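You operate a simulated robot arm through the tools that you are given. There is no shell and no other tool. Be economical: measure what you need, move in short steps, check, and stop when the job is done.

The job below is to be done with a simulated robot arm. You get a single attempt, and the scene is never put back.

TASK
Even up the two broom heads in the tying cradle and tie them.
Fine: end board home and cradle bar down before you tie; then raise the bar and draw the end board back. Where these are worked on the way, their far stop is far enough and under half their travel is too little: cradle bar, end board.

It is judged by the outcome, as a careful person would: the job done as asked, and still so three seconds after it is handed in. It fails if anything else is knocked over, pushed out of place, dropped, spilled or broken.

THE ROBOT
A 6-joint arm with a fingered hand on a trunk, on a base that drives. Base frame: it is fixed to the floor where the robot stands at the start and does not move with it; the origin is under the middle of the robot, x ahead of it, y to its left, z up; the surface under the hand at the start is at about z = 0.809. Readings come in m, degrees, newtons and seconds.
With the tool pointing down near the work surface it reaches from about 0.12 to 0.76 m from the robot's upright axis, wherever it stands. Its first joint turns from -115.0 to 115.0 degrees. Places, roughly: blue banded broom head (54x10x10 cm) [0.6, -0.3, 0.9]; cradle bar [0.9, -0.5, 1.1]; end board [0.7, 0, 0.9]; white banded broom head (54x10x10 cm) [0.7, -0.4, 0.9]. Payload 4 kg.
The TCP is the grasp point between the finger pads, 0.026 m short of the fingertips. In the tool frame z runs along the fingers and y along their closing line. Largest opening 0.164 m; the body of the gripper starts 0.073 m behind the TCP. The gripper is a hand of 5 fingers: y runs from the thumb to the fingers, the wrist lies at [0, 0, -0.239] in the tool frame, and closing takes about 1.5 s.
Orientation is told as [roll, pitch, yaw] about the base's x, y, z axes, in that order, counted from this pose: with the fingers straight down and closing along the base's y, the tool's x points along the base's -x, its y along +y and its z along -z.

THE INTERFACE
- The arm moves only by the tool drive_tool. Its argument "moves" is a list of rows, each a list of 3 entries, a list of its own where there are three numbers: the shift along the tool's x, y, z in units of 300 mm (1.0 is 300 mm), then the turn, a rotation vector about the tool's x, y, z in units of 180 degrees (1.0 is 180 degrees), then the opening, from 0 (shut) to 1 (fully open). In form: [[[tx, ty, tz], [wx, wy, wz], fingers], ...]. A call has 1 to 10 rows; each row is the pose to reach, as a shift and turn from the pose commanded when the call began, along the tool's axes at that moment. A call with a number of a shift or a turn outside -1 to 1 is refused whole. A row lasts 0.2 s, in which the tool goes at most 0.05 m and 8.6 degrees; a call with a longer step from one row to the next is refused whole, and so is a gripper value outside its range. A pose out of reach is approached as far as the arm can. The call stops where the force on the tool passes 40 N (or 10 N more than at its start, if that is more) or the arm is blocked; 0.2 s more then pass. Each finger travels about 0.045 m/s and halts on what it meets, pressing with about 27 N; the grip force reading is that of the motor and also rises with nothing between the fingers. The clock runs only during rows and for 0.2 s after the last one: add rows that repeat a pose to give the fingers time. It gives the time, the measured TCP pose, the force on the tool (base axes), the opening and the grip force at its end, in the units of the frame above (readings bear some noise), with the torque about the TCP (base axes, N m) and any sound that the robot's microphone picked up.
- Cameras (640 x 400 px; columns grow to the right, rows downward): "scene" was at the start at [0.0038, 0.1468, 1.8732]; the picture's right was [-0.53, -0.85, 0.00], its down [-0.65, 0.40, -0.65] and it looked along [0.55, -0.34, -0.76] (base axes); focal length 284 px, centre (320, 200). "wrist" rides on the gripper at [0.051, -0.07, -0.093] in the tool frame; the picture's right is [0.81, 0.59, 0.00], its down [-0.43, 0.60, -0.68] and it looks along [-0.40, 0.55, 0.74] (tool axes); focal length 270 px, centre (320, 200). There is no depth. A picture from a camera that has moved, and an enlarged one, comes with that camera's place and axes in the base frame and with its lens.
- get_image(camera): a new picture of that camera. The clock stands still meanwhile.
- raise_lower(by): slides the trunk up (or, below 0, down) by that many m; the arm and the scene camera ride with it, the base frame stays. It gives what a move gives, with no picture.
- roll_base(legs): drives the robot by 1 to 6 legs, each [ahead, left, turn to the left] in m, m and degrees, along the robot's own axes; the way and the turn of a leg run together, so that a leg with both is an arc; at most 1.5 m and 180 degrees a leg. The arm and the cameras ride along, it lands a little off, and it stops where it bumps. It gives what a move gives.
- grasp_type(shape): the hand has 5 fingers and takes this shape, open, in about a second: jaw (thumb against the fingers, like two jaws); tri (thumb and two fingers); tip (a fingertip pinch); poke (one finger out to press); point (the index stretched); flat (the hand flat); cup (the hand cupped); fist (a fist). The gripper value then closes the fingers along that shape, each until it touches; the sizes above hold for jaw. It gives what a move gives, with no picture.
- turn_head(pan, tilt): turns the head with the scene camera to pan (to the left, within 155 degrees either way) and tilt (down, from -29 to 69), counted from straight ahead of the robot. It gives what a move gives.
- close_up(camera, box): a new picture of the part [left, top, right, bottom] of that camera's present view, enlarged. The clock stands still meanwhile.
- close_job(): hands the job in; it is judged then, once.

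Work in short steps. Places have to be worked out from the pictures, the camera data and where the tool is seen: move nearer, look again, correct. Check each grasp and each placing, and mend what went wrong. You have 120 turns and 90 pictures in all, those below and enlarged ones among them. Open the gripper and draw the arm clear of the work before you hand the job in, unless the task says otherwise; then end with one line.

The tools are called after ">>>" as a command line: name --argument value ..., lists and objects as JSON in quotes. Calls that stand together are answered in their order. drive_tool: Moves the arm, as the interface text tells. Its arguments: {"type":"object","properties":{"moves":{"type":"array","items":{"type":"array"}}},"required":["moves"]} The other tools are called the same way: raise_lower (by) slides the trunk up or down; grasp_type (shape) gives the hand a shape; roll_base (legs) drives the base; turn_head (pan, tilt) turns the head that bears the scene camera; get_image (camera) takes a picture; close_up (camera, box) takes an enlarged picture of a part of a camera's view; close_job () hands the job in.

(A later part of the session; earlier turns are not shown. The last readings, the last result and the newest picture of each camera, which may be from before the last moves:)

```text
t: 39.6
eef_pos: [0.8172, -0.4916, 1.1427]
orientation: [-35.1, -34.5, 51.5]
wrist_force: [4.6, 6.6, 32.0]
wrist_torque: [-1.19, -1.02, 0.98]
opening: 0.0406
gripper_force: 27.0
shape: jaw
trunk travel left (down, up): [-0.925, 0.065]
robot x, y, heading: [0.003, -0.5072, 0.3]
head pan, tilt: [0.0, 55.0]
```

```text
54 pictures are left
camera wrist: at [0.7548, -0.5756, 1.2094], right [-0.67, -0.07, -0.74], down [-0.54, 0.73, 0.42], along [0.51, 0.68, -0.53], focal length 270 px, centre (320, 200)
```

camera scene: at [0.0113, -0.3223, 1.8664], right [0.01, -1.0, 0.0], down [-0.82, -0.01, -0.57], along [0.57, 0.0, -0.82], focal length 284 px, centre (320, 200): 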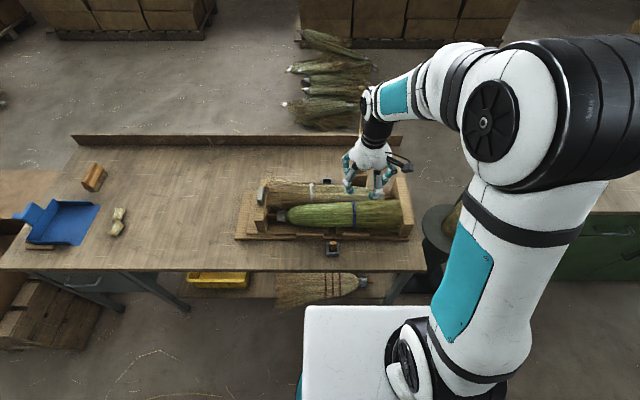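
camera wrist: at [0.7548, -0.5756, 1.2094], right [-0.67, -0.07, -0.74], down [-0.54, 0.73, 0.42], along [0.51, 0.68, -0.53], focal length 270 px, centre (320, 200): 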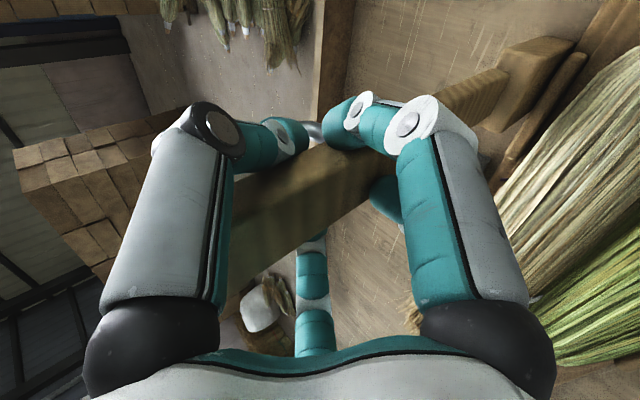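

The bar is swinging. The reading fits a hinge nearer x≈0.835 (it was leaning back slightly), so I correct the arc and continue to about 30°.

>>> drive_tool --moves '[[[0.0335, 0.0282, -0.0687], [0, 0, 0], 0], [[0.084, 0.0705, -0.112], [0, 0, 0], 0], [[0.1348, 0.1131, -0.1498], [0, 0, 0], 0], [[0.19, 0.159, -0.18], [0, 0, 0], 0], [[0.245, 0.2057, -0.207], [0, 0, 0], 0]]'

>>> get_image --camera "scene"

```text
t: 40.8
eef_pos: [0.7042, -0.495, 1.1063]
orientation: [-33.8, -33.8, 50.6]
wrist_force: [3.9, -11.1, -6.1]
wrist_torque: [-0.38, -0.42, -0.13]
opening: 0.0345
gripper_force: 27.3
shape: jaw
trunk travel left (down, up): [-0.925, 0.065]
robot x, y, heading: [0.002, -0.5128, 0.2]
head pan, tilt: [0.0, 55.0]
```

```text
53 pictures are left
camera scene: at [0.0128, -0.3234, 1.8661], right [0.01, -1.0, 0.0], down [-0.82, 0.0, -0.57], along [0.57, 0.0, -0.82], focal length 284 px, centre (320, 200)
```

scene: 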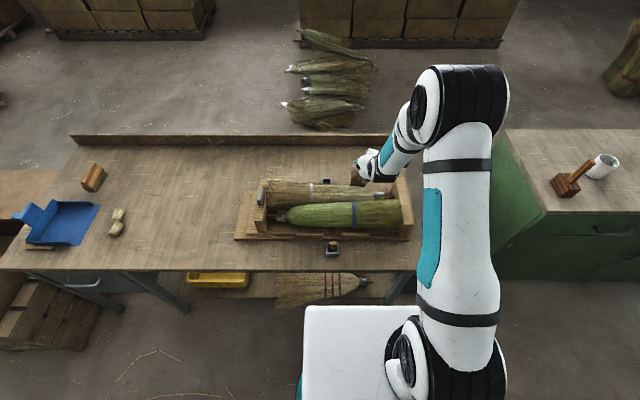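

Forces are low and the opening fell to 34 mm. I check the grip in the wrist view.

>>> get_image --camera "wrist"

```text
52 pictures are left
camera wrist: at [0.6419, -0.5805, 1.1746], right [-0.69, -0.07, -0.72], down [-0.53, 0.73, 0.43], along [0.5, 0.68, -0.54], focal length 270 px, centre (320, 200)
```

wrist: 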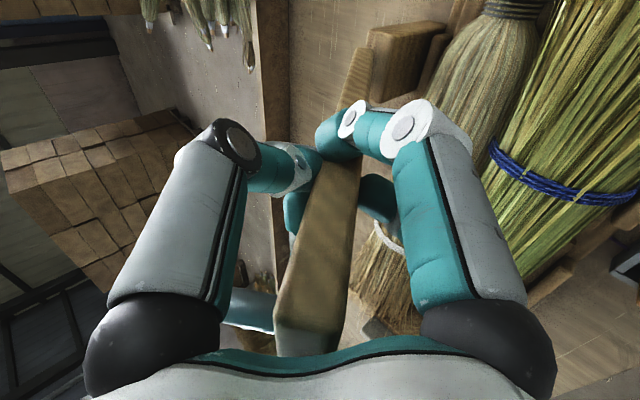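

The bar is in the grip, but its end will run into the palm near 45°. I slide the grip about 3 cm toward the bar's free end, pulling along the bar.

>>> drive_tool --moves '[[[-0.007, -0.006, -0.032], [0, 0, 0], 0], [[-0.015, -0.012, -0.064], [0, 0, 0], 0], [[-0.022, -0.0184, -0.0958], [0, 0, 0], 0], [[-0.022, -0.0184, -0.0958], [0, 0, 0], 0]]'

>>> get_image --camera "wrist"

```text
t: 41.8
eef_pos: [0.693, -0.4941, 1.1309]
orientation: [-33.8, -33.9, 50.8]
wrist_force: [16.5, -12.2, -29.2]
wrist_torque: [-0.3, 0.07, -0.12]
opening: 0.0326
gripper_force: 26.9
shape: jaw
trunk travel left (down, up): [-0.925, 0.065]
robot x, y, heading: [0.0012, -0.514, 0.3]
head pan, tilt: [0.0, 55.0]
```

```text
51 pictures are left
camera wrist: at [0.6311, -0.5787, 1.1982], right [-0.69, -0.07, -0.72], down [-0.53, 0.73, 0.43], along [0.5, 0.68, -0.54], focal length 270 px, centre (320, 200)
```

wrist: 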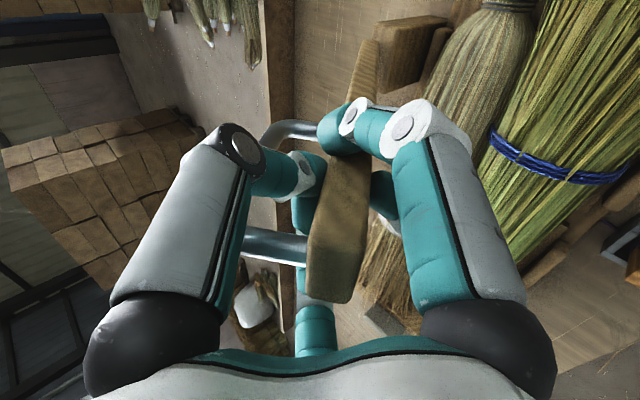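

The slide worked, and the bar's end now clears the palm. I continue the arc to about 50°.

>>> drive_tool --moves '[[[0.03, 0.025, -0.01], [0, 0, 0], 0], [[0.08, 0.067, -0.013], [0, 0, 0], 0], [[0.131, 0.11, -0.0159], [0, 0, 0], 0], [[0.196, 0.164, -0.019], [0, 0, 0], 0], [[0.2607, 0.2188, -0.0205], [0, 0, 0], 0]]'

>>> get_image --camera "wrist"

```text
t: 43.0
eef_pos: [0.6202, -0.4928, 1.0621]
orientation: [-34.1, -34.1, 51.1]
wrist_force: [21.1, -7.5, -9.9]
wrist_torque: [-0.47, -0.91, 0.33]
opening: 0.0325
gripper_force: 26.9
shape: jaw
trunk travel left (down, up): [-0.925, 0.065]
robot x, y, heading: [0.0065, -0.5114, 0.4]
head pan, tilt: [0.0, 55.0]
```

```text
50 pictures are left
camera wrist: at [0.5572, -0.5778, 1.1299], right [-0.68, -0.07, -0.73], down [-0.53, 0.73, 0.43], along [0.5, 0.68, -0.54], focal length 270 px, centre (320, 200)
```

wrist: 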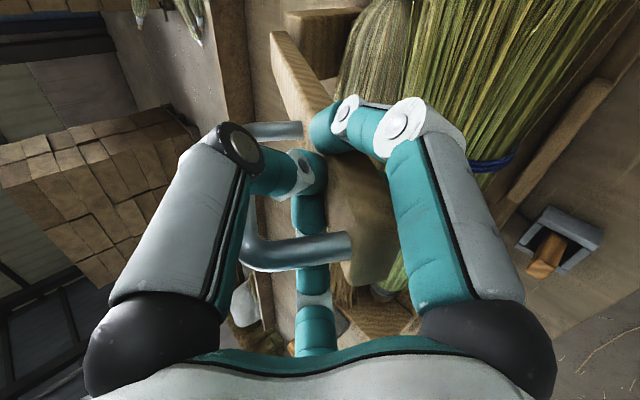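

It is going well. I continue the arc toward 70–80°.

>>> drive_tool --moves '[[[0.062, 0.052, 0.022], [0, 0, 0], 0], [[0.1238, 0.1039, 0.0473], [0, 0, 0], 0], [[0.184, 0.154, 0.073], [0, 0, 0], 0], [[0.2441, 0.2049, 0.0993], [0, 0, 0], 0], [[0.3, 0.252, 0.138], [0, 0, 0], 0]]'

>>> get_image --camera "wrist"

>>> close_up --camera "scene" --box '[230, 150, 440, 280]'

```text
t: 44.2
eef_pos: [0.5714, -0.4916, 0.9534]
orientation: [-34.8, -34.6, 51.5]
wrist_force: [21.1, 2.2, 30.1]
wrist_torque: [-1.04, -1.64, 0.22]
opening: 0.0347
gripper_force: 26.9
shape: jaw
trunk travel left (down, up): [-0.925, 0.065]
robot x, y, heading: [0.0061, -0.5097, 0.3]
head pan, tilt: [0.0, 55.0]
```

```text
49 pictures are left
camera wrist: at [0.5076, -0.5775, 1.0198], right [-0.67, -0.07, -0.74], down [-0.54, 0.73, 0.42], along [0.51, 0.68, -0.53], focal length 270 px, centre (320, 200)
```

wrist: 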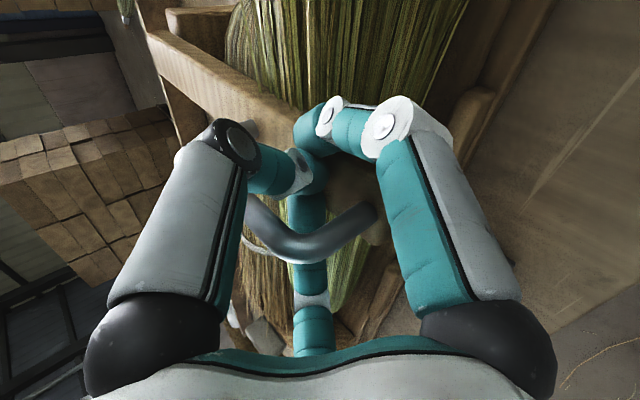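

```text
3.05 times, centred on (335, 215) of scene
camera zoom: at [0.0106, -0.3207, 1.8669], right [0.01, -1.0, 0.0], down [-0.82, -0.01, -0.57], along [0.57, 0.0, -0.82], focal length 867 px, centre (274, 154)
```

zoom: 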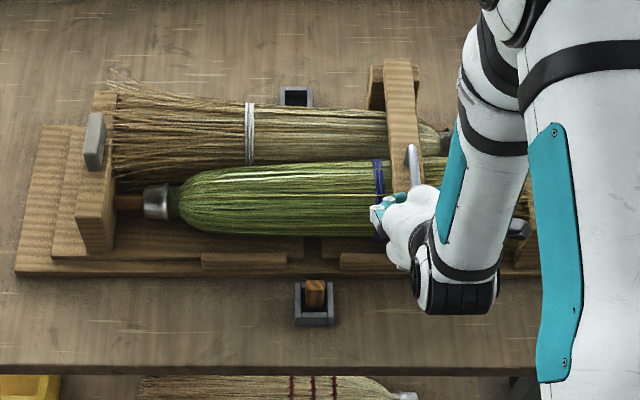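

The bar is at about 75°, nearly down. I open the hand, back off along the tool, and check before pressing it down from above.

>>> drive_tool --moves '[[[0, 0, -0.01], [0, 0, 0], 0.3], [[0, 0, -0.02], [0, 0, 0], 0.6], [[0, 0, -0.02], [0, 0, 0], 0.85], [[0, 0, -0.02], [0, 0, 0], 0.85], [[0, 0, -0.02], [0, 0, 0], 0.85], [[0, 0, -0.02], [0, 0, 0], 0.85], [[0, 0, -0.02], [0, 0, 0], 0.85], [[0, 0, -0.02], [0, 0, 0], 0.85]]'

>>> get_image --camera "wrist"

```text
t: 46.0
eef_pos: [0.5621, -0.4928, 0.9534]
orientation: [-34.1, -34.2, 51.0]
wrist_force: [-0.2, -0.9, 0.2]
wrist_torque: [0.0, 0.01, 0.03]
opening: 0.1393
gripper_force: 0.1
shape: jaw
trunk travel left (down, up): [-0.925, 0.065]
robot x, y, heading: [-0.0004, -0.5071, 0.1]
head pan, tilt: [0.0, 55.0]
```

```text
47 pictures are left
camera wrist: at [0.4986, -0.5777, 1.021], right [-0.68, -0.07, -0.73], down [-0.53, 0.73, 0.43], along [0.5, 0.68, -0.54], focal length 270 px, centre (320, 200)
```

wrist: 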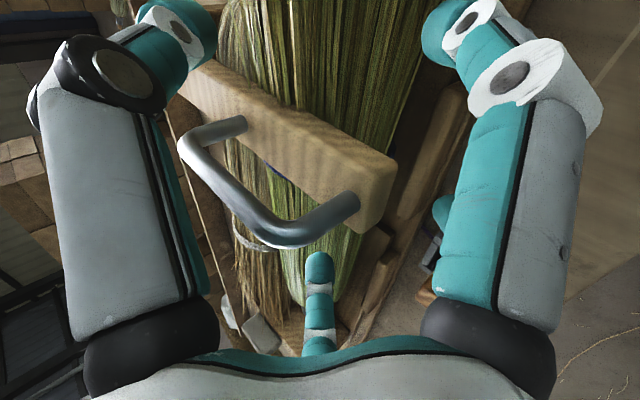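

The bar is free and the loop clear. I back off 12 cm and look.

>>> drive_tool --moves '[[[0, 0, -0.1], [0, 0, 0], 0.85], [[0, 0, -0.22], [0, 0, 0], 0.85], [[0, 0, -0.34], [0, 0, 0], 0.85], [[0, 0, -0.46], [0, 0, 0], 0.85]]'

>>> get_image --camera "wrist"

>>> close_up --camera "scene" --box '[230, 150, 440, 280]'

```text
t: 47.0
eef_pos: [0.4646, -0.4938, 1.0478]
orientation: [-34.2, -34.0, 51.1]
wrist_force: [-0.3, 0.1, 0.4]
wrist_torque: [-0.02, 0.0, 0.01]
opening: 0.1394
gripper_force: 0.1
shape: jaw
out of reach, approached as far as the arm can: row 4
trunk travel left (down, up): [-0.925, 0.065]
robot x, y, heading: [0.002, -0.5058, 0.4]
head pan, tilt: [0.0, 55.0]
```

```text
46 pictures are left
camera wrist: at [0.4005, -0.5784, 1.1138], right [-0.68, -0.07, -0.73], down [-0.53, 0.73, 0.43], along [0.5, 0.68, -0.54], focal length 270 px, centre (320, 200)
```

wrist: 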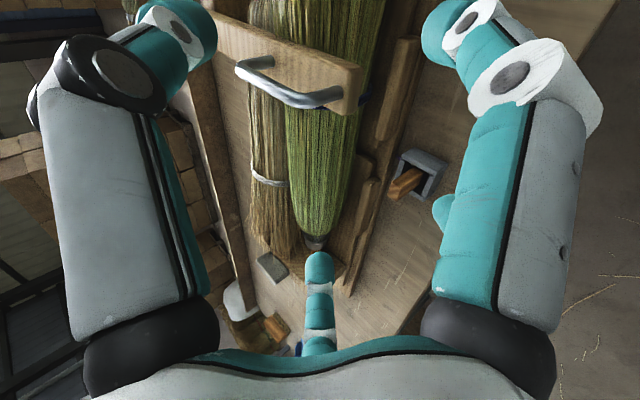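

```text
3.05 times, centred on (335, 215) of scene
camera zoom: at [0.01, -0.3211, 1.8662], right [0.01, -1.0, 0.0], down [-0.82, -0.01, -0.57], along [0.57, 0.0, -0.82], focal length 867 px, centre (274, 154)
```

zoom: 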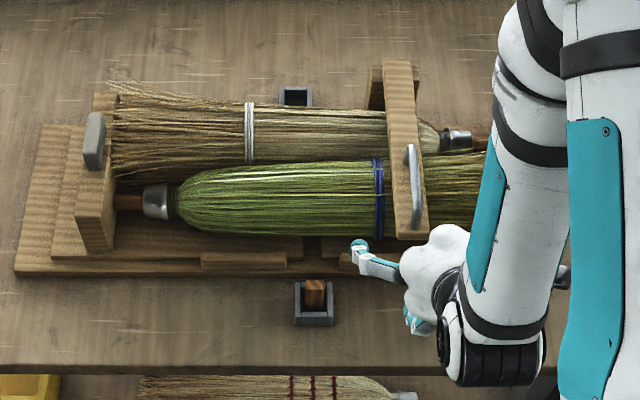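

The bar lies at roughly 72°, resting on or near the blue broom. I want to press it from above to confirm it's at its stop, so I first return the hand to straight down with the fingers closed, up and clear.

>>> drive_tool --moves '[[[-0.056, -0.047, -0.069], [0, 0, 0.044], 0.6], [[-0.112, -0.094, -0.138], [0, 0, 0.088], 0.4], [[-0.167, -0.14, -0.206], [0, 0, 0.132], 0.2], [[-0.223, -0.187, -0.274], [0, 0, 0.176], 0], [[-0.278, -0.234, -0.343], [0, 0, 0.222], 0]]'

>>> drive_tool --moves '[[[0, 0, 0], [0, 0.045, 0], 0], [[0, 0, 0], [0, 0.09, 0], 0], [[0, 0, 0], [0, 0.135, 0], 0], [[0, 0, 0], [0, 0.18, 0], 0], [[0, 0, 0], [0, 0.22, 0], 0], [[0, 0, 0], [0, 0.26, 0], 0]]'

>>> close_up --camera "scene" --box '[230, 150, 440, 280]'

```text
t: 48.2
eef_pos: [0.5258, -0.4888, 1.1866]
orientation: [0.3, -46.7, -0.1]
wrist_force: [-0.2, 0.5, 0.1]
wrist_torque: [-0.03, -0.01, 0.0]
opening: 0.0387
gripper_force: 0.1
shape: jaw
out of reach, approached as far as the arm can: row 1, 2, 3, 4, 5
trunk travel left (down, up): [-0.925, 0.065]
robot x, y, heading: [0.0004, -0.5105, 0.8]
head pan, tilt: [0.0, 55.0]
```

```text
t: 49.6
eef_pos: [0.5277, -0.4899, 1.1871]
orientation: [0.1, 0.2, 0.4]
wrist_force: [0.4, 0.3, -0.7]
wrist_torque: [-0.02, 0.05, 0.0]
opening: 0.0
gripper_force: 27.0
shape: jaw
trunk travel left (down, up): [-0.925, 0.065]
robot x, y, heading: [0.0035, -0.5059, 0.3]
head pan, tilt: [0.0, 55.0]
```

```text
3.05 times, centred on (335, 215) of scene
camera zoom: at [0.0126, -0.3212, 1.8663], right [0.01, -1.0, 0.0], down [-0.82, -0.01, -0.57], along [0.57, 0.0, -0.82], focal length 867 px, centre (274, 154)
```

zoom: 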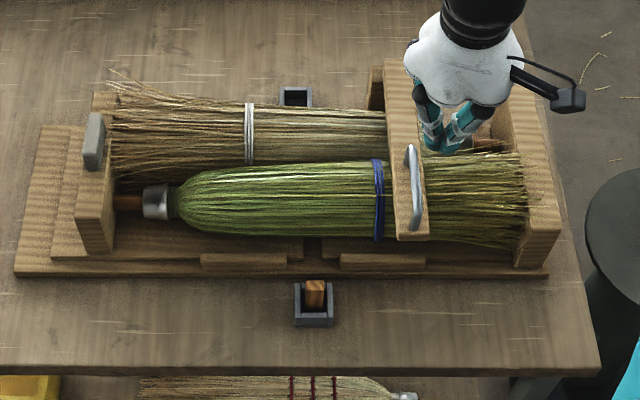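

The hand is now vertical above the bar end. I press down slowly on the loop and bar end until contact.

>>> drive_tool --moves '[[[0, 0.01, 0.05], [0, 0, 0], 0], [[0, 0.015, 0.1], [0, 0, 0], 0], [[0, 0.017, 0.15], [0, 0, 0], 0], [[0, 0.017, 0.2], [0, 0, 0], 0], [[0, 0.017, 0.25], [0, 0, 0], 0], [[0, 0.017, 0.3], [0, 0, 0], 0], [[0, 0.017, 0.35], [0, 0, 0], 0], [[0, 0.017, 0.4], [0, 0, 0], 0], [[0, 0.017, 0.45], [0, 0, 0], 0], [[0, 0.017, 0.5], [0, 0, 0], 0]]'

>>> close_up --camera "scene" --box '[230, 150, 440, 280]'

```text
t: 51.8
eef_pos: [0.5268, -0.483, 1.0387]
orientation: [0.2, 0.1, 0.4]
wrist_force: [0.6, 0.7, -0.3]
wrist_torque: [0.02, -0.02, 0.0]
opening: 0.0002
gripper_force: 26.6
shape: jaw
trunk travel left (down, up): [-0.925, 0.065]
robot x, y, heading: [0.0036, -0.5087, 0.4]
head pan, tilt: [0.0, 55.0]
```

```text
3.05 times, centred on (335, 215) of scene
camera zoom: at [0.0116, -0.3212, 1.8663], right [0.01, -1.0, 0.0], down [-0.82, -0.01, -0.57], along [0.57, 0.0, -0.82], focal length 867 px, centre (274, 154)
```

zoom: 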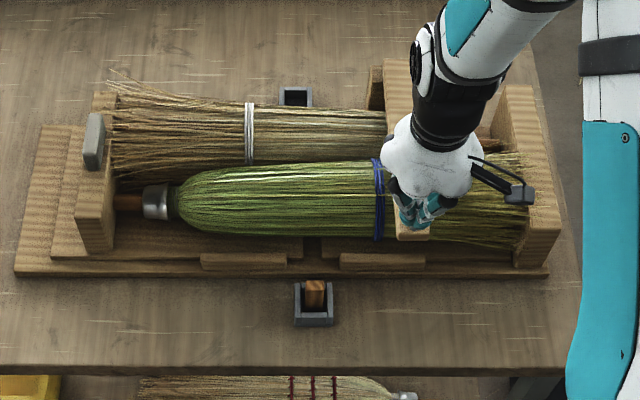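

No contact yet. I go on down.

>>> drive_tool --moves '[[[0, 0, 0.04], [0, 0, 0], 0], [[0, 0, 0.08], [0, 0, 0], 0], [[0, 0, 0.12], [0, 0, 0], 0], [[0, 0, 0.16], [0, 0, 0], 0], [[0, 0, 0.2], [0, 0, 0], 0], [[0, 0, 0.24], [0, 0, 0], 0], [[0, 0, 0.28], [0, 0, 0], 0], [[0, 0, 0.32], [0, 0, 0], 0], [[0, 0, 0.36], [0, 0, 0], 0], [[0, 0, 0.4], [0, 0, 0], 0]]'

>>> close_up --camera "scene" --box '[230, 150, 440, 280]'

```text
t: 53.3
eef_pos: [0.5179, -0.4803, 0.9659]
orientation: [0.1, 0.6, 0.5]
wrist_force: [-20.7, 8.0, 18.4]
wrist_torque: [-0.35, -0.92, 0.05]
opening: 0.0
gripper_force: 26.6
shape: jaw
trunk travel left (down, up): [-0.925, 0.065]
robot x, y, heading: [0.004, -0.5052, 0.3]
head pan, tilt: [0.0, 55.0]
stopped in row 7: the force on the tool passed its limit at 44 N (the readings are from after the stop); the commanded pose is now the measured one
```

```text
3.05 times, centred on (335, 215) of scene
camera zoom: at [0.0056, -0.3198, 1.8664], right [0.01, -1.0, 0.0], down [-0.82, -0.01, -0.58], along [0.58, 0.0, -0.82], focal length 867 px, centre (274, 154)
```

zoom: 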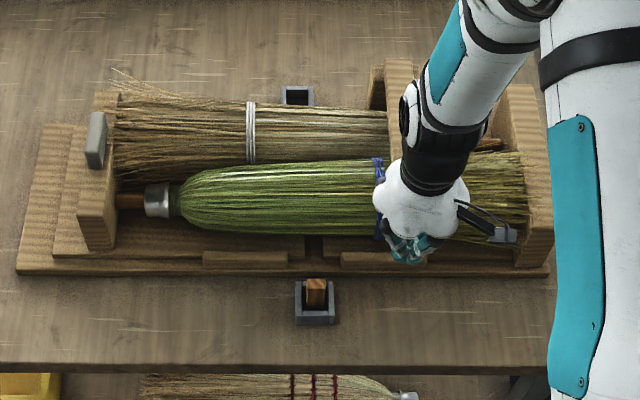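

The fingertips slipped past the bar's front end, so the end is at x≈0.54. I lift, shift inward by 6 cm, and press again.

>>> drive_tool --moves '[[[0.02, 0, -0.1], [0, 0, 0], 0], [[0.02, 0, -0.2], [0, 0, 0], 0], [[0, 0, -0.3], [0, 0, 0], 0], [[-0.1, -0.01, -0.35], [0, 0, 0], 0], [[-0.2, -0.02, -0.35], [0, 0, 0], 0]]'

>>> drive_tool --moves '[[[0, 0, 0.03], [0, 0, 0], 0], [[0, 0, 0.06], [0, 0, 0], 0], [[0, 0, 0.09], [0, 0, 0], 0], [[0, 0, 0.12], [0, 0, 0], 0], [[0, 0, 0.15], [0, 0, 0], 0], [[0, 0, 0.18], [0, 0, 0], 0], [[0, 0, 0.21], [0, 0, 0], 0], [[0, 0, 0.24], [0, 0, 0], 0], [[0, 0, 0.27], [0, 0, 0], 0], [[0, 0, 0.3], [0, 0, 0], 0]]'

>>> get_image --camera "wrist"

```text
t: 54.5
eef_pos: [0.5859, -0.4894, 1.0675]
orientation: [0.3, 0.5, 0.7]
wrist_force: [0.4, 0.3, -0.3]
wrist_torque: [0.02, -0.01, -0.01]
opening: 0.0
gripper_force: 27.2
shape: jaw
trunk travel left (down, up): [-0.925, 0.065]
robot x, y, heading: [0.0008, -0.5089, 0.6]
head pan, tilt: [0.0, 55.0]
```

```text
t: 56.0
eef_pos: [0.585, -0.4875, 1.0174]
orientation: [0.3, 0.0, 0.5]
wrist_force: [-13.2, 0.0, 34.4]
wrist_torque: [-0.15, 0.79, -0.01]
opening: 0.0
gripper_force: 27.0
shape: jaw
trunk travel left (down, up): [-0.925, 0.065]
robot x, y, heading: [0.0014, -0.5102, 0.4]
head pan, tilt: [0.0, 55.0]
stopped in row 7: the force on the tool passed its limit at 47 N (the readings are from after the stop); the commanded pose is now the measured one
```

```text
41 pictures are left
camera wrist: at [0.5349, -0.557, 1.1107], right [-0.81, 0.58, 0.0], down [0.43, 0.6, 0.68], along [0.39, 0.55, -0.73], focal length 270 px, centre (320, 200)
```

wrist: 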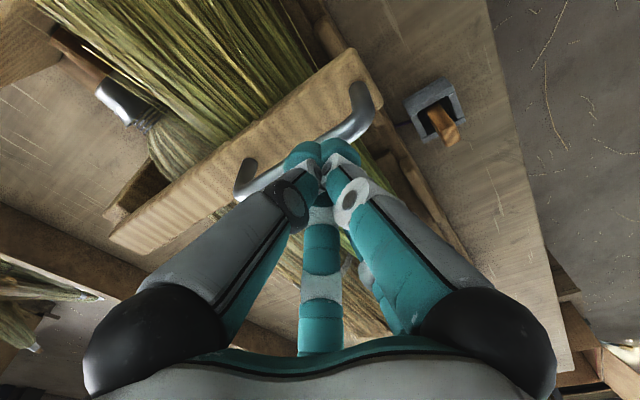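

At 47 N the bar did not yield. It is level and down on its stop. Next is the tie, so I lift, move back, and look at the toggle in the front socket.

>>> drive_tool --moves '[[[0, 0, -0.1], [0, 0, 0], 0], [[0, 0, -0.2], [0, 0, 0], 0.2], [[0.13, 0, -0.25], [0, 0, 0], 0.4], [[0.26, 0, -0.25], [0, 0, 0], 0.6], [[0.39, 0, -0.25], [0, 0, 0], 0.6], [[0.52, 0, -0.2], [0, 0, 0], 0.6], [[0.56, 0, -0.1], [0, 0, 0], 0.6]]'

>>> get_image --camera "wrist"

>>> close_up --camera "scene" --box '[290, 140, 420, 270]'

```text
t: 57.6
eef_pos: [0.4196, -0.4892, 1.0443]
orientation: [0.2, 0.1, 0.3]
wrist_force: [1.1, 0.2, 0.1]
wrist_torque: [0.02, 0.03, 0.03]
opening: 0.0962
gripper_force: 0.1
shape: jaw
trunk travel left (down, up): [-0.925, 0.065]
robot x, y, heading: [-0.0002, -0.507, 0.4]
head pan, tilt: [0.0, 55.0]
```

```text
40 pictures are left
camera wrist: at [0.3709, -0.5578, 1.1368], right [-0.81, 0.58, 0.0], down [0.43, 0.6, 0.68], along [0.39, 0.55, -0.73], focal length 270 px, centre (320, 200)
```

wrist: 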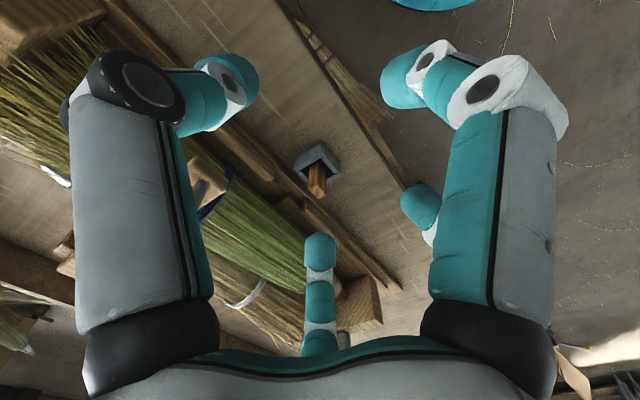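

```text
3.08 times, centred on (355, 205) of scene
camera zoom: at [0.0126, -0.3209, 1.8663], right [0.01, -1.0, 0.0], down [-0.82, -0.01, -0.57], along [0.57, 0.0, -0.82], focal length 875 px, centre (212, 185)
```

zoom: 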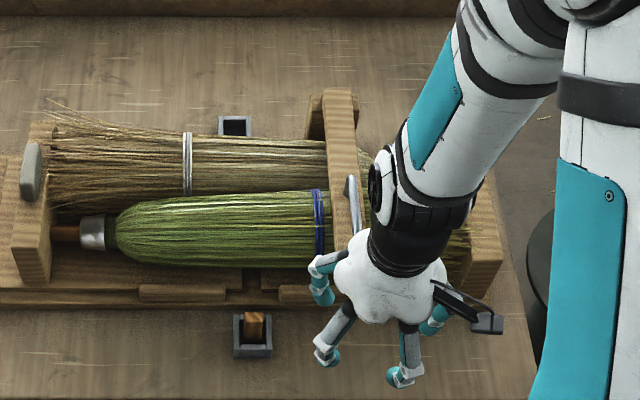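

>>> close_up --camera "wrist" --box '[260, 115, 380, 235]'

>>> close_up --camera "scene" --box '[318, 230, 358, 270]'

>>> close_up --camera "scene" --box '[315, 165, 355, 205]'

```text
3.33 times, centred on (320, 175) of wrist
camera zoom: at [0.3709, -0.5578, 1.1368], right [-0.81, 0.58, 0.0], down [0.43, 0.6, 0.68], along [0.39, 0.55, -0.73], focal length 901 px, centre (320, 283)
```

zoom: 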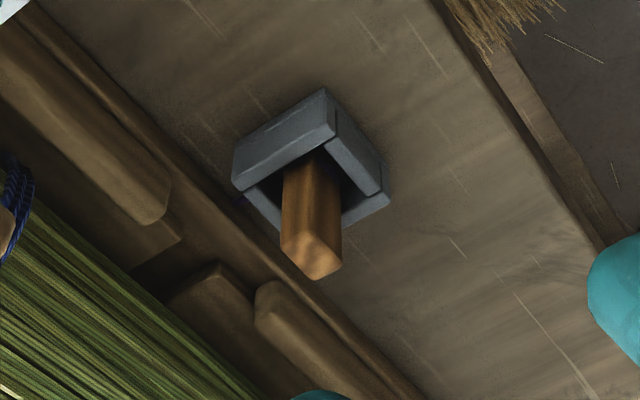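

```text
10.00 times, centred on (338, 250) of scene
camera zoom: at [0.0126, -0.3209, 1.8663], right [0.01, -1.0, 0.0], down [-0.82, -0.01, -0.57], along [0.57, 0.0, -0.82], focal length 2844 px, centre (140, -300)
```

zoom: 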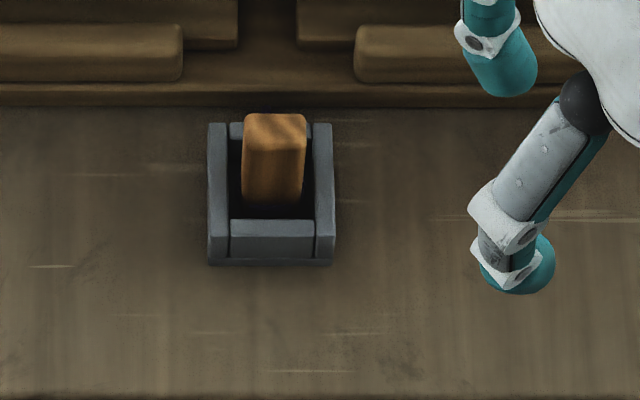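

```text
10.00 times, centred on (335, 185) of scene
camera zoom: at [0.0126, -0.3209, 1.8663], right [0.01, -1.0, 0.0], down [-0.82, -0.01, -0.57], along [0.57, 0.0, -0.82], focal length 2844 px, centre (170, 350)
```

zoom: 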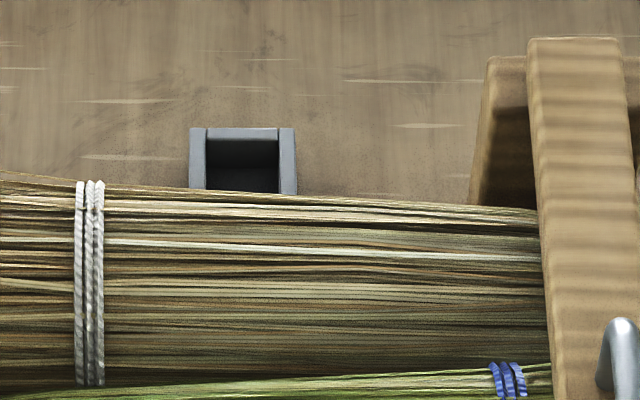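

The tie is a peg with a matching socket. The peg is at about (0.502,-0.371), top z≈0.88 and rim z≈0.848. The empty socket is at about (0.827,-0.346), a long reach that has to pass over the white broom. I centre the base on it, raise the hand, and turn the hand about 170° so that its finger-free side faces the broom.

>>> drive_tool --moves '[[[0, 0, -0.15], [0, 0, 0.047], 0.6], [[0, 0, -0.3], [0, 0, 0.094], 0.6], [[-0.05, 0, -0.4], [0, 0, 0.141], 0.6], [[-0.1, 0, -0.4], [0, 0, 0.188], 0.6], [[-0.1, 0, -0.4], [0, 0, 0.235], 0.6], [[-0.1, 0, -0.4], [0, 0, 0.282], 0.6], [[-0.1, 0, -0.4], [0, 0, 0.329], 0.6], [[-0.1, 0, -0.4], [0, 0, 0.376], 0.6], [[-0.1, 0, -0.4], [0, 0, 0.423], 0.6], [[-0.1, 0, -0.4], [0, 0, 0.47], 0.6]]'

>>> roll_base --legs '[[0, 0.155, -0.3]]'

>>> drive_tool --moves '[[[0, 0, 0], [0, 0, 0.047], 0.6], [[0, 0, 0], [0, 0, 0.094], 0.6], [[0, 0, 0], [0, 0, 0.141], 0.6], [[0, 0, 0], [0, 0, 0.188], 0.6], [[0, 0, 0], [0, 0, 0.235], 0.6], [[0, 0, 0], [0, 0, 0.282], 0.6], [[0, 0, 0], [0, 0, 0.329], 0.6], [[0, 0, 0], [0, 0, 0.376], 0.6], [[0, 0, 0], [0, 0, 0.423], 0.6], [[0, 0, 0], [0, 0, 0.47], 0.6]]'

```text
t: 59.8
eef_pos: [0.4482, -0.4892, 1.1646]
orientation: [-0.1, 0.3, -84.2]
wrist_force: [0.1, -0.9, 0.1]
wrist_torque: [-0.01, 0.03, -0.02]
opening: 0.0977
gripper_force: 0.0
shape: jaw
trunk travel left (down, up): [-0.925, 0.065]
robot x, y, heading: [0.0003, -0.5092, -0.0]
head pan, tilt: [0.0, 55.0]
```

```text
t: 61.2
eef_pos: [0.4474, -0.3356, 1.1664]
orientation: [-0.1, 0.1, -84.3]
wrist_force: [-0.2, 1.0, 0.1]
wrist_torque: [-0.04, 0.01, -0.02]
opening: 0.0979
gripper_force: 0.2
shape: jaw
trunk travel left (down, up): [-0.925, 0.065]
robot x, y, heading: [-0.0022, -0.3563, 0.2]
head pan, tilt: [0.0, 55.0]
```

```text
t: 63.4
eef_pos: [0.4477, -0.3358, 1.1635]
orientation: [-0.2, 0.0, -169.0]
wrist_force: [-0.5, 0.6, -0.3]
wrist_torque: [-0.02, -0.02, 0.0]
opening: 0.0977
gripper_force: 0.0
shape: jaw
trunk travel left (down, up): [-0.925, 0.065]
robot x, y, heading: [0.0022, -0.3556, 0.0]
head pan, tilt: [0.0, 55.0]
```

Orientation reached. Before taking the peg I check that the far socket is reachable with about 25° forward pitch, moving toward it high over the brooms.

>>> drive_tool --moves '[[[0.136, 0.029, 0], [-0.0066, 0.0341, 0], 0.6], [[0.272, 0.059, 0], [-0.0133, 0.0682, 0], 0.6], [[0.408, 0.088, 0], [-0.02, 0.1023, 0], 0.6], [[0.543, 0.117, 0], [-0.0265, 0.1364, 0], 0.6], [[0.679, 0.147, 0], [-0.0265, 0.1364, 0], 0.6], [[0.815, 0.176, 0], [-0.0265, 0.1364, 0], 0.6]]'

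```text
t: 64.8
eef_pos: [0.6997, -0.3421, 1.1614]
orientation: [4.8, 24.5, -167.9]
wrist_force: [-0.3, 0.5, 0.1]
wrist_torque: [0.02, 0.03, 0.02]
opening: 0.0978
gripper_force: 0.1
shape: jaw
trunk travel left (down, up): [-0.925, 0.065]
robot x, y, heading: [-0.0007, -0.3497, 0.1]
head pan, tilt: [0.0, 55.0]
```

The pitch is right. I descend toward a spot 10 cm above the far socket.

>>> drive_tool --moves '[[[0.021, 0.006, 0.121], [0, 0, 0], 0.6], [[0.041, 0.013, 0.242], [0, 0, 0], 0.6], [[0.062, 0.019, 0.363], [0, 0, 0], 0.6], [[0.082, 0.025, 0.484], [0, 0, 0], 0.6], [[0.103, 0.032, 0.605], [0, 0, 0], 0.6], [[0.123, 0.038, 0.726], [0, 0, 0], 0.6]]'

>>> get_image --camera "wrist"

>>> close_up --camera "scene" --box '[260, 120, 420, 250]'

```text
t: 66.2
eef_pos: [0.8234, -0.3457, 0.9839]
orientation: [4.9, 24.6, -167.9]
wrist_force: [0.0, 1.2, -0.7]
wrist_torque: [0.04, 0.01, -0.01]
opening: 0.0977
gripper_force: 0.0
shape: jaw
trunk travel left (down, up): [-0.925, 0.065]
robot x, y, heading: [-0.0012, -0.3531, 0.5]
head pan, tilt: [0.0, 55.0]
```

```text
35 pictures are left
camera wrist: at [0.8178, -0.2672, 1.0834], right [0.82, -0.42, 0.38], down [-0.57, -0.67, 0.48], along [0.05, -0.61, -0.79], focal length 270 px, centre (320, 200)
```

wrist: 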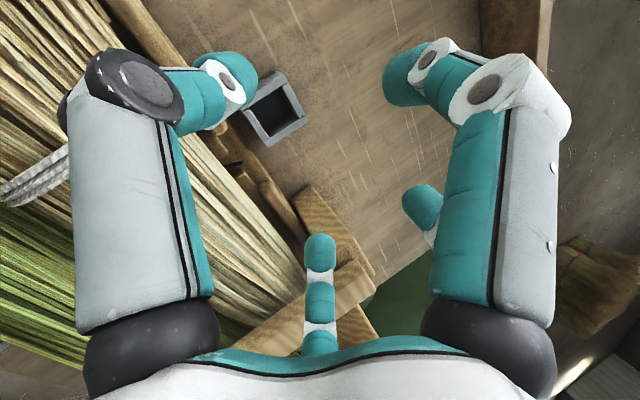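

```text
3.08 times, centred on (340, 185) of scene
camera zoom: at [0.0115, -0.1671, 1.8663], right [0.0, -1.0, 0.0], down [-0.82, 0.0, -0.57], along [0.57, 0.0, -0.82], focal length 875 px, centre (258, 246)
```

zoom: 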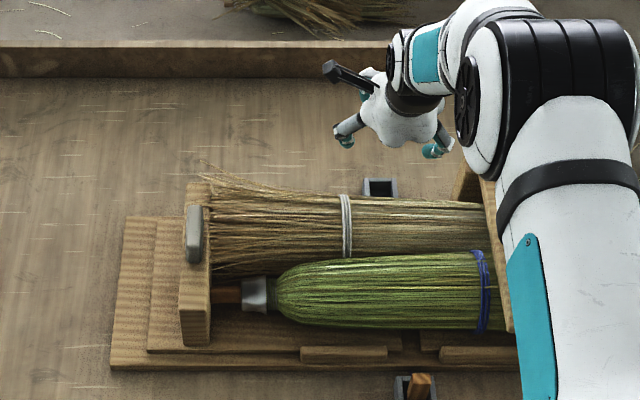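

It is reachable and clear of the broom. The wrist view puts the socket near (0.84,-0.34), and I'll refine that later. Now I go back over the peg in the same orientation.

>>> drive_tool --moves '[[[0.062, 0.012, -0.136], [0, 0, 0], 0.6], [[0.125, 0.024, -0.272], [0, 0, 0], 0.6], [[-0.015, 0.009, -0.337], [0, 0, 0], 0.6], [[-0.155, -0.006, -0.403], [0, 0, 0], 0.6], [[-0.295, -0.021, -0.468], [0, 0, 0], 0.6], [[-0.436, -0.036, -0.534], [0, 0, 0], 0.6], [[-0.576, -0.051, -0.599], [0, 0, 0], 0.6], [[-0.716, -0.066, -0.664], [0, 0, 0], 0.6], [[-0.856, -0.081, -0.73], [0, 0, 0], 0.6]]'

>>> get_image --camera "wrist"

```text
t: 68.4
eef_pos: [0.4751, -0.3452, 1.0718]
orientation: [-2.2, 20.4, -158.5]
wrist_force: [-0.4, -0.4, -0.5]
wrist_torque: [-0.01, 0.04, -0.01]
opening: 0.0981
gripper_force: 0.0
shape: jaw
out of reach, approached as far as the arm can: row 7, 8, 9
trunk travel left (down, up): [-0.925, 0.065]
robot x, y, heading: [-0.0009, -0.3542, 0.1]
head pan, tilt: [0.0, 55.0]
stopped in row 9: the arm was blocked; the commanded pose is now the measured one
```

```text
33 pictures are left
camera wrist: at [0.4659, -0.2779, 1.1786], right [0.93, -0.26, 0.26], down [-0.36, -0.81, 0.46], along [0.09, -0.52, -0.85], focal length 270 px, centre (320, 200)
```

wrist: 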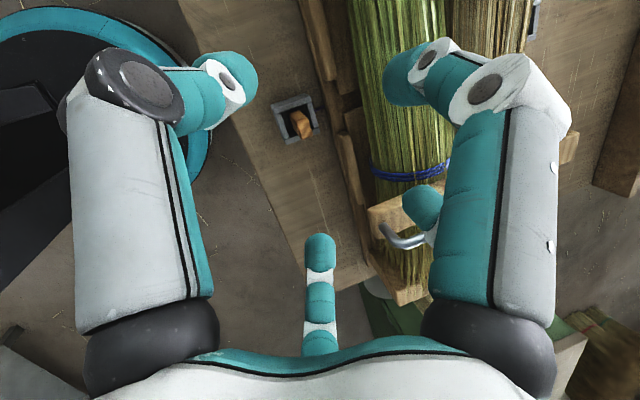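

The hand is too near the robot for that tilt. I drive the base back 20 cm so that the peg lies at a good distance, restore the tilt, and hover over the peg.

>>> roll_base --legs '[[-0.2, 0, 0]]'

>>> drive_tool --moves '[[[0.1, 0.062, 0.047], [-0.0099, 0.0044, 0.0078], 0.5], [[0.2, 0.123, 0.094], [-0.0197, 0.0087, 0.0155], 0.5], [[0.3, 0.185, 0.141], [-0.0296, 0.0131, 0.0233], 0.4], [[0.405, 0.247, 0.189], [-0.0395, 0.0174, 0.031], 0.4], [[0.506, 0.308, 0.236], [-0.0493, 0.0218, 0.0388], 0.4], [[0.607, 0.37, 0.283], [-0.0592, 0.0261, 0.0465], 0.4]]'

>>> get_image --camera "wrist"

```text
t: 70.0
eef_pos: [0.2762, -0.3472, 1.0726]
orientation: [-2.1, 20.5, -158.6]
wrist_force: [-0.5, -0.1, -0.7]
wrist_torque: [0.0, -0.01, 0.02]
opening: 0.0979
gripper_force: 0.1
shape: jaw
trunk travel left (down, up): [-0.925, 0.065]
robot x, y, heading: [-0.1975, -0.3588, -0.1]
head pan, tilt: [0.0, 55.0]
```

```text
t: 71.4
eef_pos: [0.5044, -0.3716, 1.0503]
orientation: [4.7, 25.5, -168.0]
wrist_force: [-0.7, -0.4, -1.6]
wrist_torque: [0.0, 0.05, 0.05]
opening: 0.0661
gripper_force: 0.0
shape: jaw
trunk travel left (down, up): [-0.925, 0.065]
robot x, y, heading: [-0.1983, -0.3552, 0.1]
head pan, tilt: [0.0, 55.0]
```

```text
32 pictures are left
camera wrist: at [0.4971, -0.2926, 1.1494], right [0.82, -0.42, 0.39], down [-0.57, -0.67, 0.47], along [0.06, -0.61, -0.79], focal length 270 px, centre (320, 200)
```

wrist: 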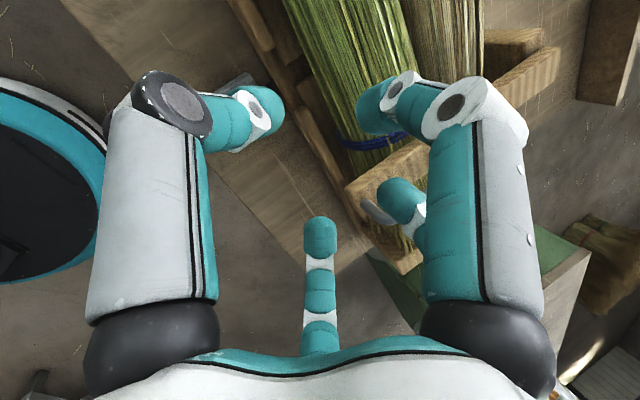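

The peg is hidden behind a finger from here. I back up so the approach runs along the tool axis to the peg, and check.

>>> drive_tool --moves '[[[-0.115, -0.023, 0.01], [0, 0, 0], 0.5], [[-0.229, -0.045, 0.02], [0, 0, 0], 0.5], [[-0.229, -0.045, 0.02], [0, 0, 0], 0.5]]'

>>> get_image --camera "wrist"

```text
t: 72.2
eef_pos: [0.4489, -0.3631, 1.0206]
orientation: [7.7, 23.1, -154.6]
wrist_force: [0.1, -0.3, 0.4]
wrist_torque: [0.0, 0.05, 0.03]
opening: 0.0816
gripper_force: 0.0
shape: jaw
out of reach, approached as far as the arm can: row 1, 2, 3
trunk travel left (down, up): [-0.925, 0.065]
robot x, y, heading: [-0.1974, -0.3563, 0.3]
head pan, tilt: [0.0, 55.0]
```

```text
31 pictures are left
camera wrist: at [0.4269, -0.2829, 1.1154], right [0.89, -0.22, 0.39], down [-0.41, -0.75, 0.52], along [0.18, -0.63, -0.76], focal length 270 px, centre (320, 200)
```

wrist: 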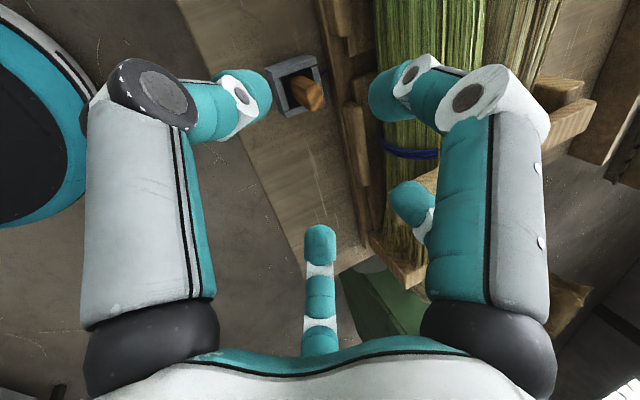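

The peg's place is confirmed at about (0.502,-0.367), but the tilt is still limited at this distance. I drive back another 12 cm and read the pose.

>>> roll_base --legs '[[-0.12, 0, 0]]'

>>> drive_tool --moves '[[[0, 0, 0], [0, 0, 0], 0.5]]'

```text
t: 73.4
eef_pos: [0.3351, -0.3663, 1.0241]
orientation: [3.9, 25.5, -167.4]
wrist_force: [0.0, 0.7, 0.4]
wrist_torque: [-0.03, -0.01, 0.04]
opening: 0.0819
gripper_force: 0.0
shape: jaw
trunk travel left (down, up): [-0.925, 0.065]
robot x, y, heading: [-0.3156, -0.3543, 0.4]
head pan, tilt: [0.0, 55.0]
```

```text
t: 73.8
eef_pos: [0.3376, -0.3665, 1.0215]
orientation: [3.9, 25.4, -167.4]
wrist_force: [0.1, 0.6, 0.8]
wrist_torque: [0.0, 0.0, 0.02]
opening: 0.0814
gripper_force: 0.0
shape: jaw
trunk travel left (down, up): [-0.925, 0.065]
robot x, y, heading: [-0.3164, -0.356, 0.4]
head pan, tilt: [0.0, 55.0]
```

The tilt is restored. I move to a hover 11 cm up the tool axis from the peg.

>>> drive_tool --moves '[[[0.098, 0.027, 0.089], [0, 0, 0], 0.5], [[0.196, 0.055, 0.177], [0, 0, 0], 0.5], [[0.294, 0.082, 0.266], [0, 0, 0], 0.5], [[0.294, 0.082, 0.266], [0, 0, 0], 0.5]]'

>>> get_image --camera "wrist"

```text
t: 74.8
eef_pos: [0.4544, -0.3705, 0.9911]
orientation: [2.8, 25.7, -169.3]
wrist_force: [-0.9, -0.3, -0.3]
wrist_torque: [0.01, -0.04, 0.1]
opening: 0.0816
gripper_force: 0.1
shape: jaw
trunk travel left (down, up): [-0.925, 0.065]
robot x, y, heading: [-0.3167, -0.3572, 0.3]
head pan, tilt: [0.0, 55.0]
```

```text
30 pictures are left
camera wrist: at [0.4469, -0.2955, 1.0933], right [0.81, -0.44, 0.38], down [-0.58, -0.68, 0.45], along [0.06, -0.58, -0.81], focal length 270 px, centre (320, 200)
```

wrist: 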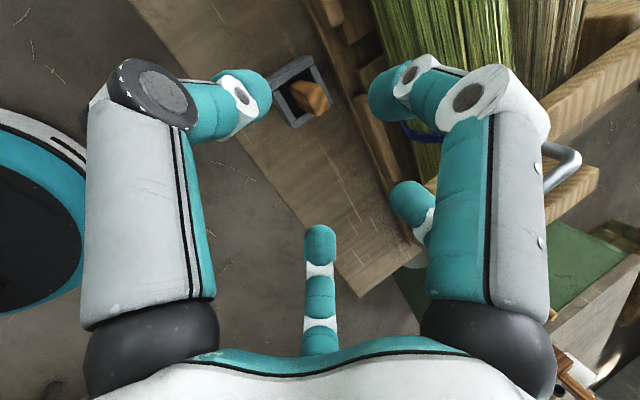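

The peg reads (0.5015,-0.366), on the tool axis. I advance 11 cm along it.

>>> drive_tool --moves '[[[-0.002, -0.001, 0.1], [0, 0, 0], 0.5], [[-0.004, -0.002, 0.2], [0, 0, 0], 0.5], [[-0.006, -0.004, 0.3], [0, 0, 0], 0.5], [[-0.006, -0.004, 0.37], [0, 0, 0], 0.5]]'

>>> get_image --camera "wrist"

```text
t: 75.8
eef_pos: [0.4978, -0.3692, 0.887]
orientation: [3.8, 25.4, -167.4]
wrist_force: [0.8, -0.5, -0.1]
wrist_torque: [0.01, -0.01, 0.01]
opening: 0.0818
gripper_force: 0.1
shape: jaw
trunk travel left (down, up): [-0.925, 0.065]
robot x, y, heading: [-0.315, -0.3538, 0.6]
head pan, tilt: [0.0, 55.0]
```

```text
29 pictures are left
camera wrist: at [0.4908, -0.2921, 0.9883], right [0.82, -0.42, 0.38], down [-0.56, -0.69, 0.46], along [0.07, -0.59, -0.8], focal length 270 px, centre (320, 200)
```

wrist: 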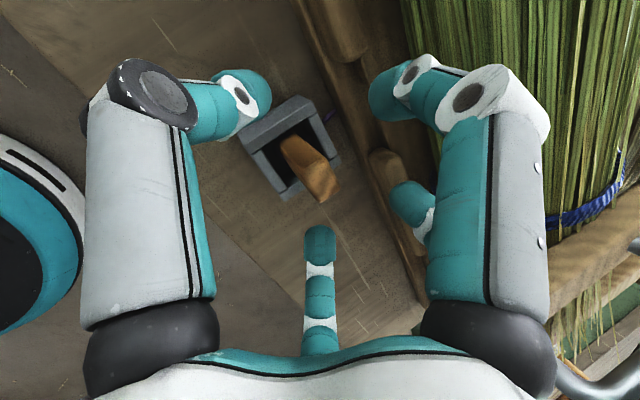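

The peg is between the digits, with only a few mm of correction needed. I adjust and close.

>>> drive_tool --moves '[[[0.012, -0.003, 0.024], [0, 0, 0], 0.5], [[0.012, -0.003, 0.024], [0, 0, 0], 0.35], [[0.012, -0.003, 0.024], [0, 0, 0], 0.2], [[0.012, -0.003, 0.024], [0, 0, 0], 0.1], [[0.012, -0.003, 0.024], [0, 0, 0], 0], [[0.012, -0.003, 0.024], [0, 0, 0], 0], [[0.012, -0.003, 0.024], [0, 0, 0], 0], [[0.012, -0.003, 0.024], [0, 0, 0], 0]]'

>>> get_image --camera "wrist"

```text
t: 77.6
eef_pos: [0.5037, -0.3662, 0.8837]
orientation: [3.8, 25.2, -167.4]
wrist_force: [-4.2, -0.1, -1.6]
wrist_torque: [-0.03, 0.29, 0.04]
opening: 0.0177
gripper_force: 27.4
shape: jaw
trunk travel left (down, up): [-0.925, 0.065]
robot x, y, heading: [-0.317, -0.3578, 0.4]
head pan, tilt: [0.0, 55.0]
```

```text
28 pictures are left
camera wrist: at [0.496, -0.2902, 0.984], right [0.83, -0.42, 0.38], down [-0.56, -0.69, 0.46], along [0.07, -0.59, -0.8], focal length 270 px, centre (320, 200)
```

wrist: 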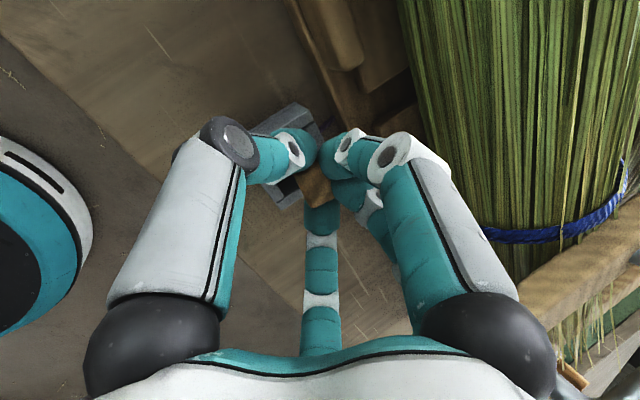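

The peg is gripped. I lift it straight up 6 cm and check that it comes out.

>>> drive_tool --moves '[[[0.029, 0.004, -0.06], [0, 0, 0], 0], [[0.057, 0.008, -0.12], [0, 0, 0], 0], [[0.086, 0.012, -0.18], [0, 0, 0], 0], [[0.115, 0.016, -0.24], [0, 0, 0], 0], [[0.143, 0.02, -0.3], [0, 0, 0], 0]]'

>>> get_image --camera "wrist"

>>> get_image --camera "scene"

```text
t: 78.8
eef_pos: [0.5054, -0.3663, 0.9842]
orientation: [3.8, 25.4, -167.4]
wrist_force: [-0.1, 0.2, 0.1]
wrist_torque: [0.02, 0.03, -0.01]
opening: 0.0179
gripper_force: 27.0
shape: jaw
trunk travel left (down, up): [-0.925, 0.065]
robot x, y, heading: [-0.3156, -0.3538, 0.1]
head pan, tilt: [0.0, 55.0]
```

```text
27 pictures are left
camera wrist: at [0.4973, -0.2889, 1.0846], right [0.82, -0.42, 0.38], down [-0.56, -0.69, 0.46], along [0.07, -0.59, -0.8], focal length 270 px, centre (320, 200)
```

wrist: 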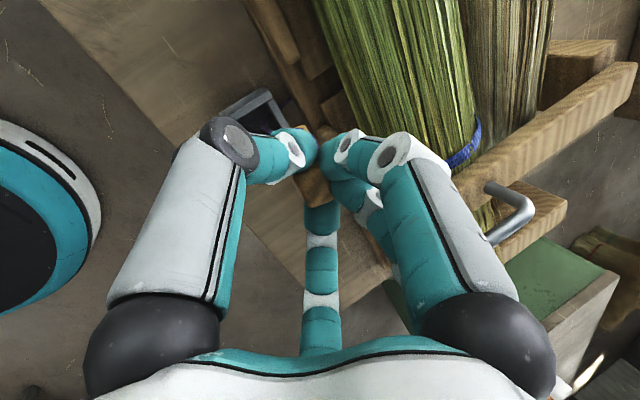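

```text
26 pictures are left
camera scene: at [-0.3074, -0.1684, 1.8662], right [0.0, -1.0, 0.0], down [-0.82, 0.0, -0.57], along [0.57, 0.0, -0.82], focal length 284 px, centre (320, 200)
```

scene: 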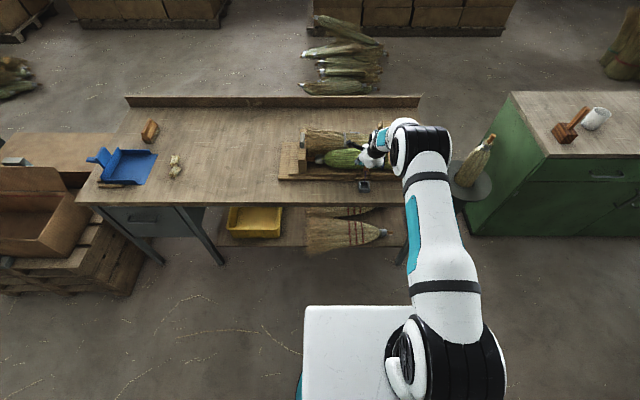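

The peg is out and held upright. I lift 10 cm more, then drive the base forward 0.315 m to carry it over the brooms.

>>> drive_tool --moves '[[[0.043, 0.006, -0.09], [0, 0, 0], 0], [[0.086, 0.012, -0.18], [0, 0, 0], 0], [[0.143, 0.02, -0.3], [0, 0, 0], 0]]'

>>> roll_base --legs '[[0.315, 0, 0]]'

>>> get_image --camera "wrist"

>>> close_up --camera "scene" --box '[270, 110, 430, 270]'

```text
t: 79.6
eef_pos: [0.5057, -0.3634, 1.0844]
orientation: [3.9, 25.4, -167.4]
wrist_force: [0.0, 0.3, -0.3]
wrist_torque: [-0.02, 0.01, 0.0]
opening: 0.0178
gripper_force: 26.4
shape: jaw
trunk travel left (down, up): [-0.925, 0.065]
robot x, y, heading: [-0.3192, -0.3581, 0.4]
head pan, tilt: [0.0, 55.0]
```

```text
t: 81.7
eef_pos: [0.8214, -0.3584, 1.0827]
orientation: [3.8, 25.4, -167.3]
wrist_force: [0.2, 0.4, -0.4]
wrist_torque: [-0.01, 0.01, 0.02]
opening: 0.0182
gripper_force: 27.0
shape: jaw
trunk travel left (down, up): [-0.925, 0.065]
robot x, y, heading: [-0.0004, -0.3527, 0.4]
head pan, tilt: [0.0, 55.0]
```

```text
25 pictures are left
camera wrist: at [0.812, -0.2821, 1.1838], right [0.83, -0.41, 0.38], down [-0.56, -0.69, 0.46], along [0.07, -0.59, -0.8], focal length 270 px, centre (320, 200)
```

wrist: 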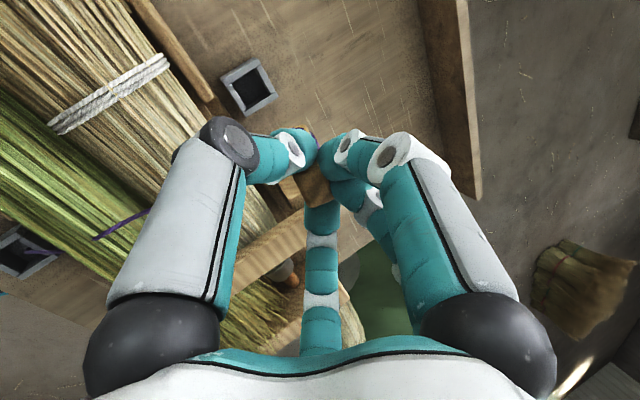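

```text
2.50 times, centred on (350, 190) of scene
camera zoom: at [0.0077, -0.1661, 1.8663], right [0.01, -1.0, 0.0], down [-0.82, -0.01, -0.57], along [0.57, 0.01, -0.82], focal length 711 px, centre (245, 225)
```

zoom: 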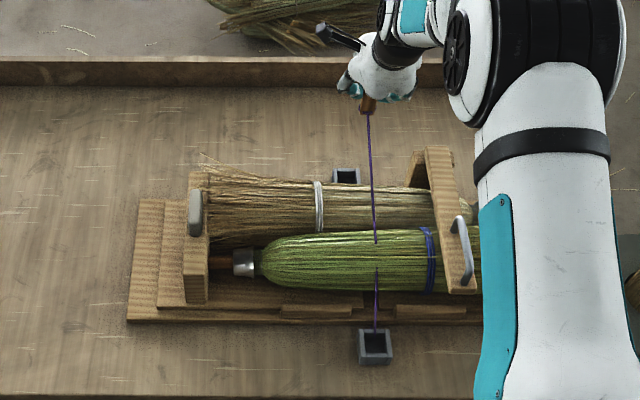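

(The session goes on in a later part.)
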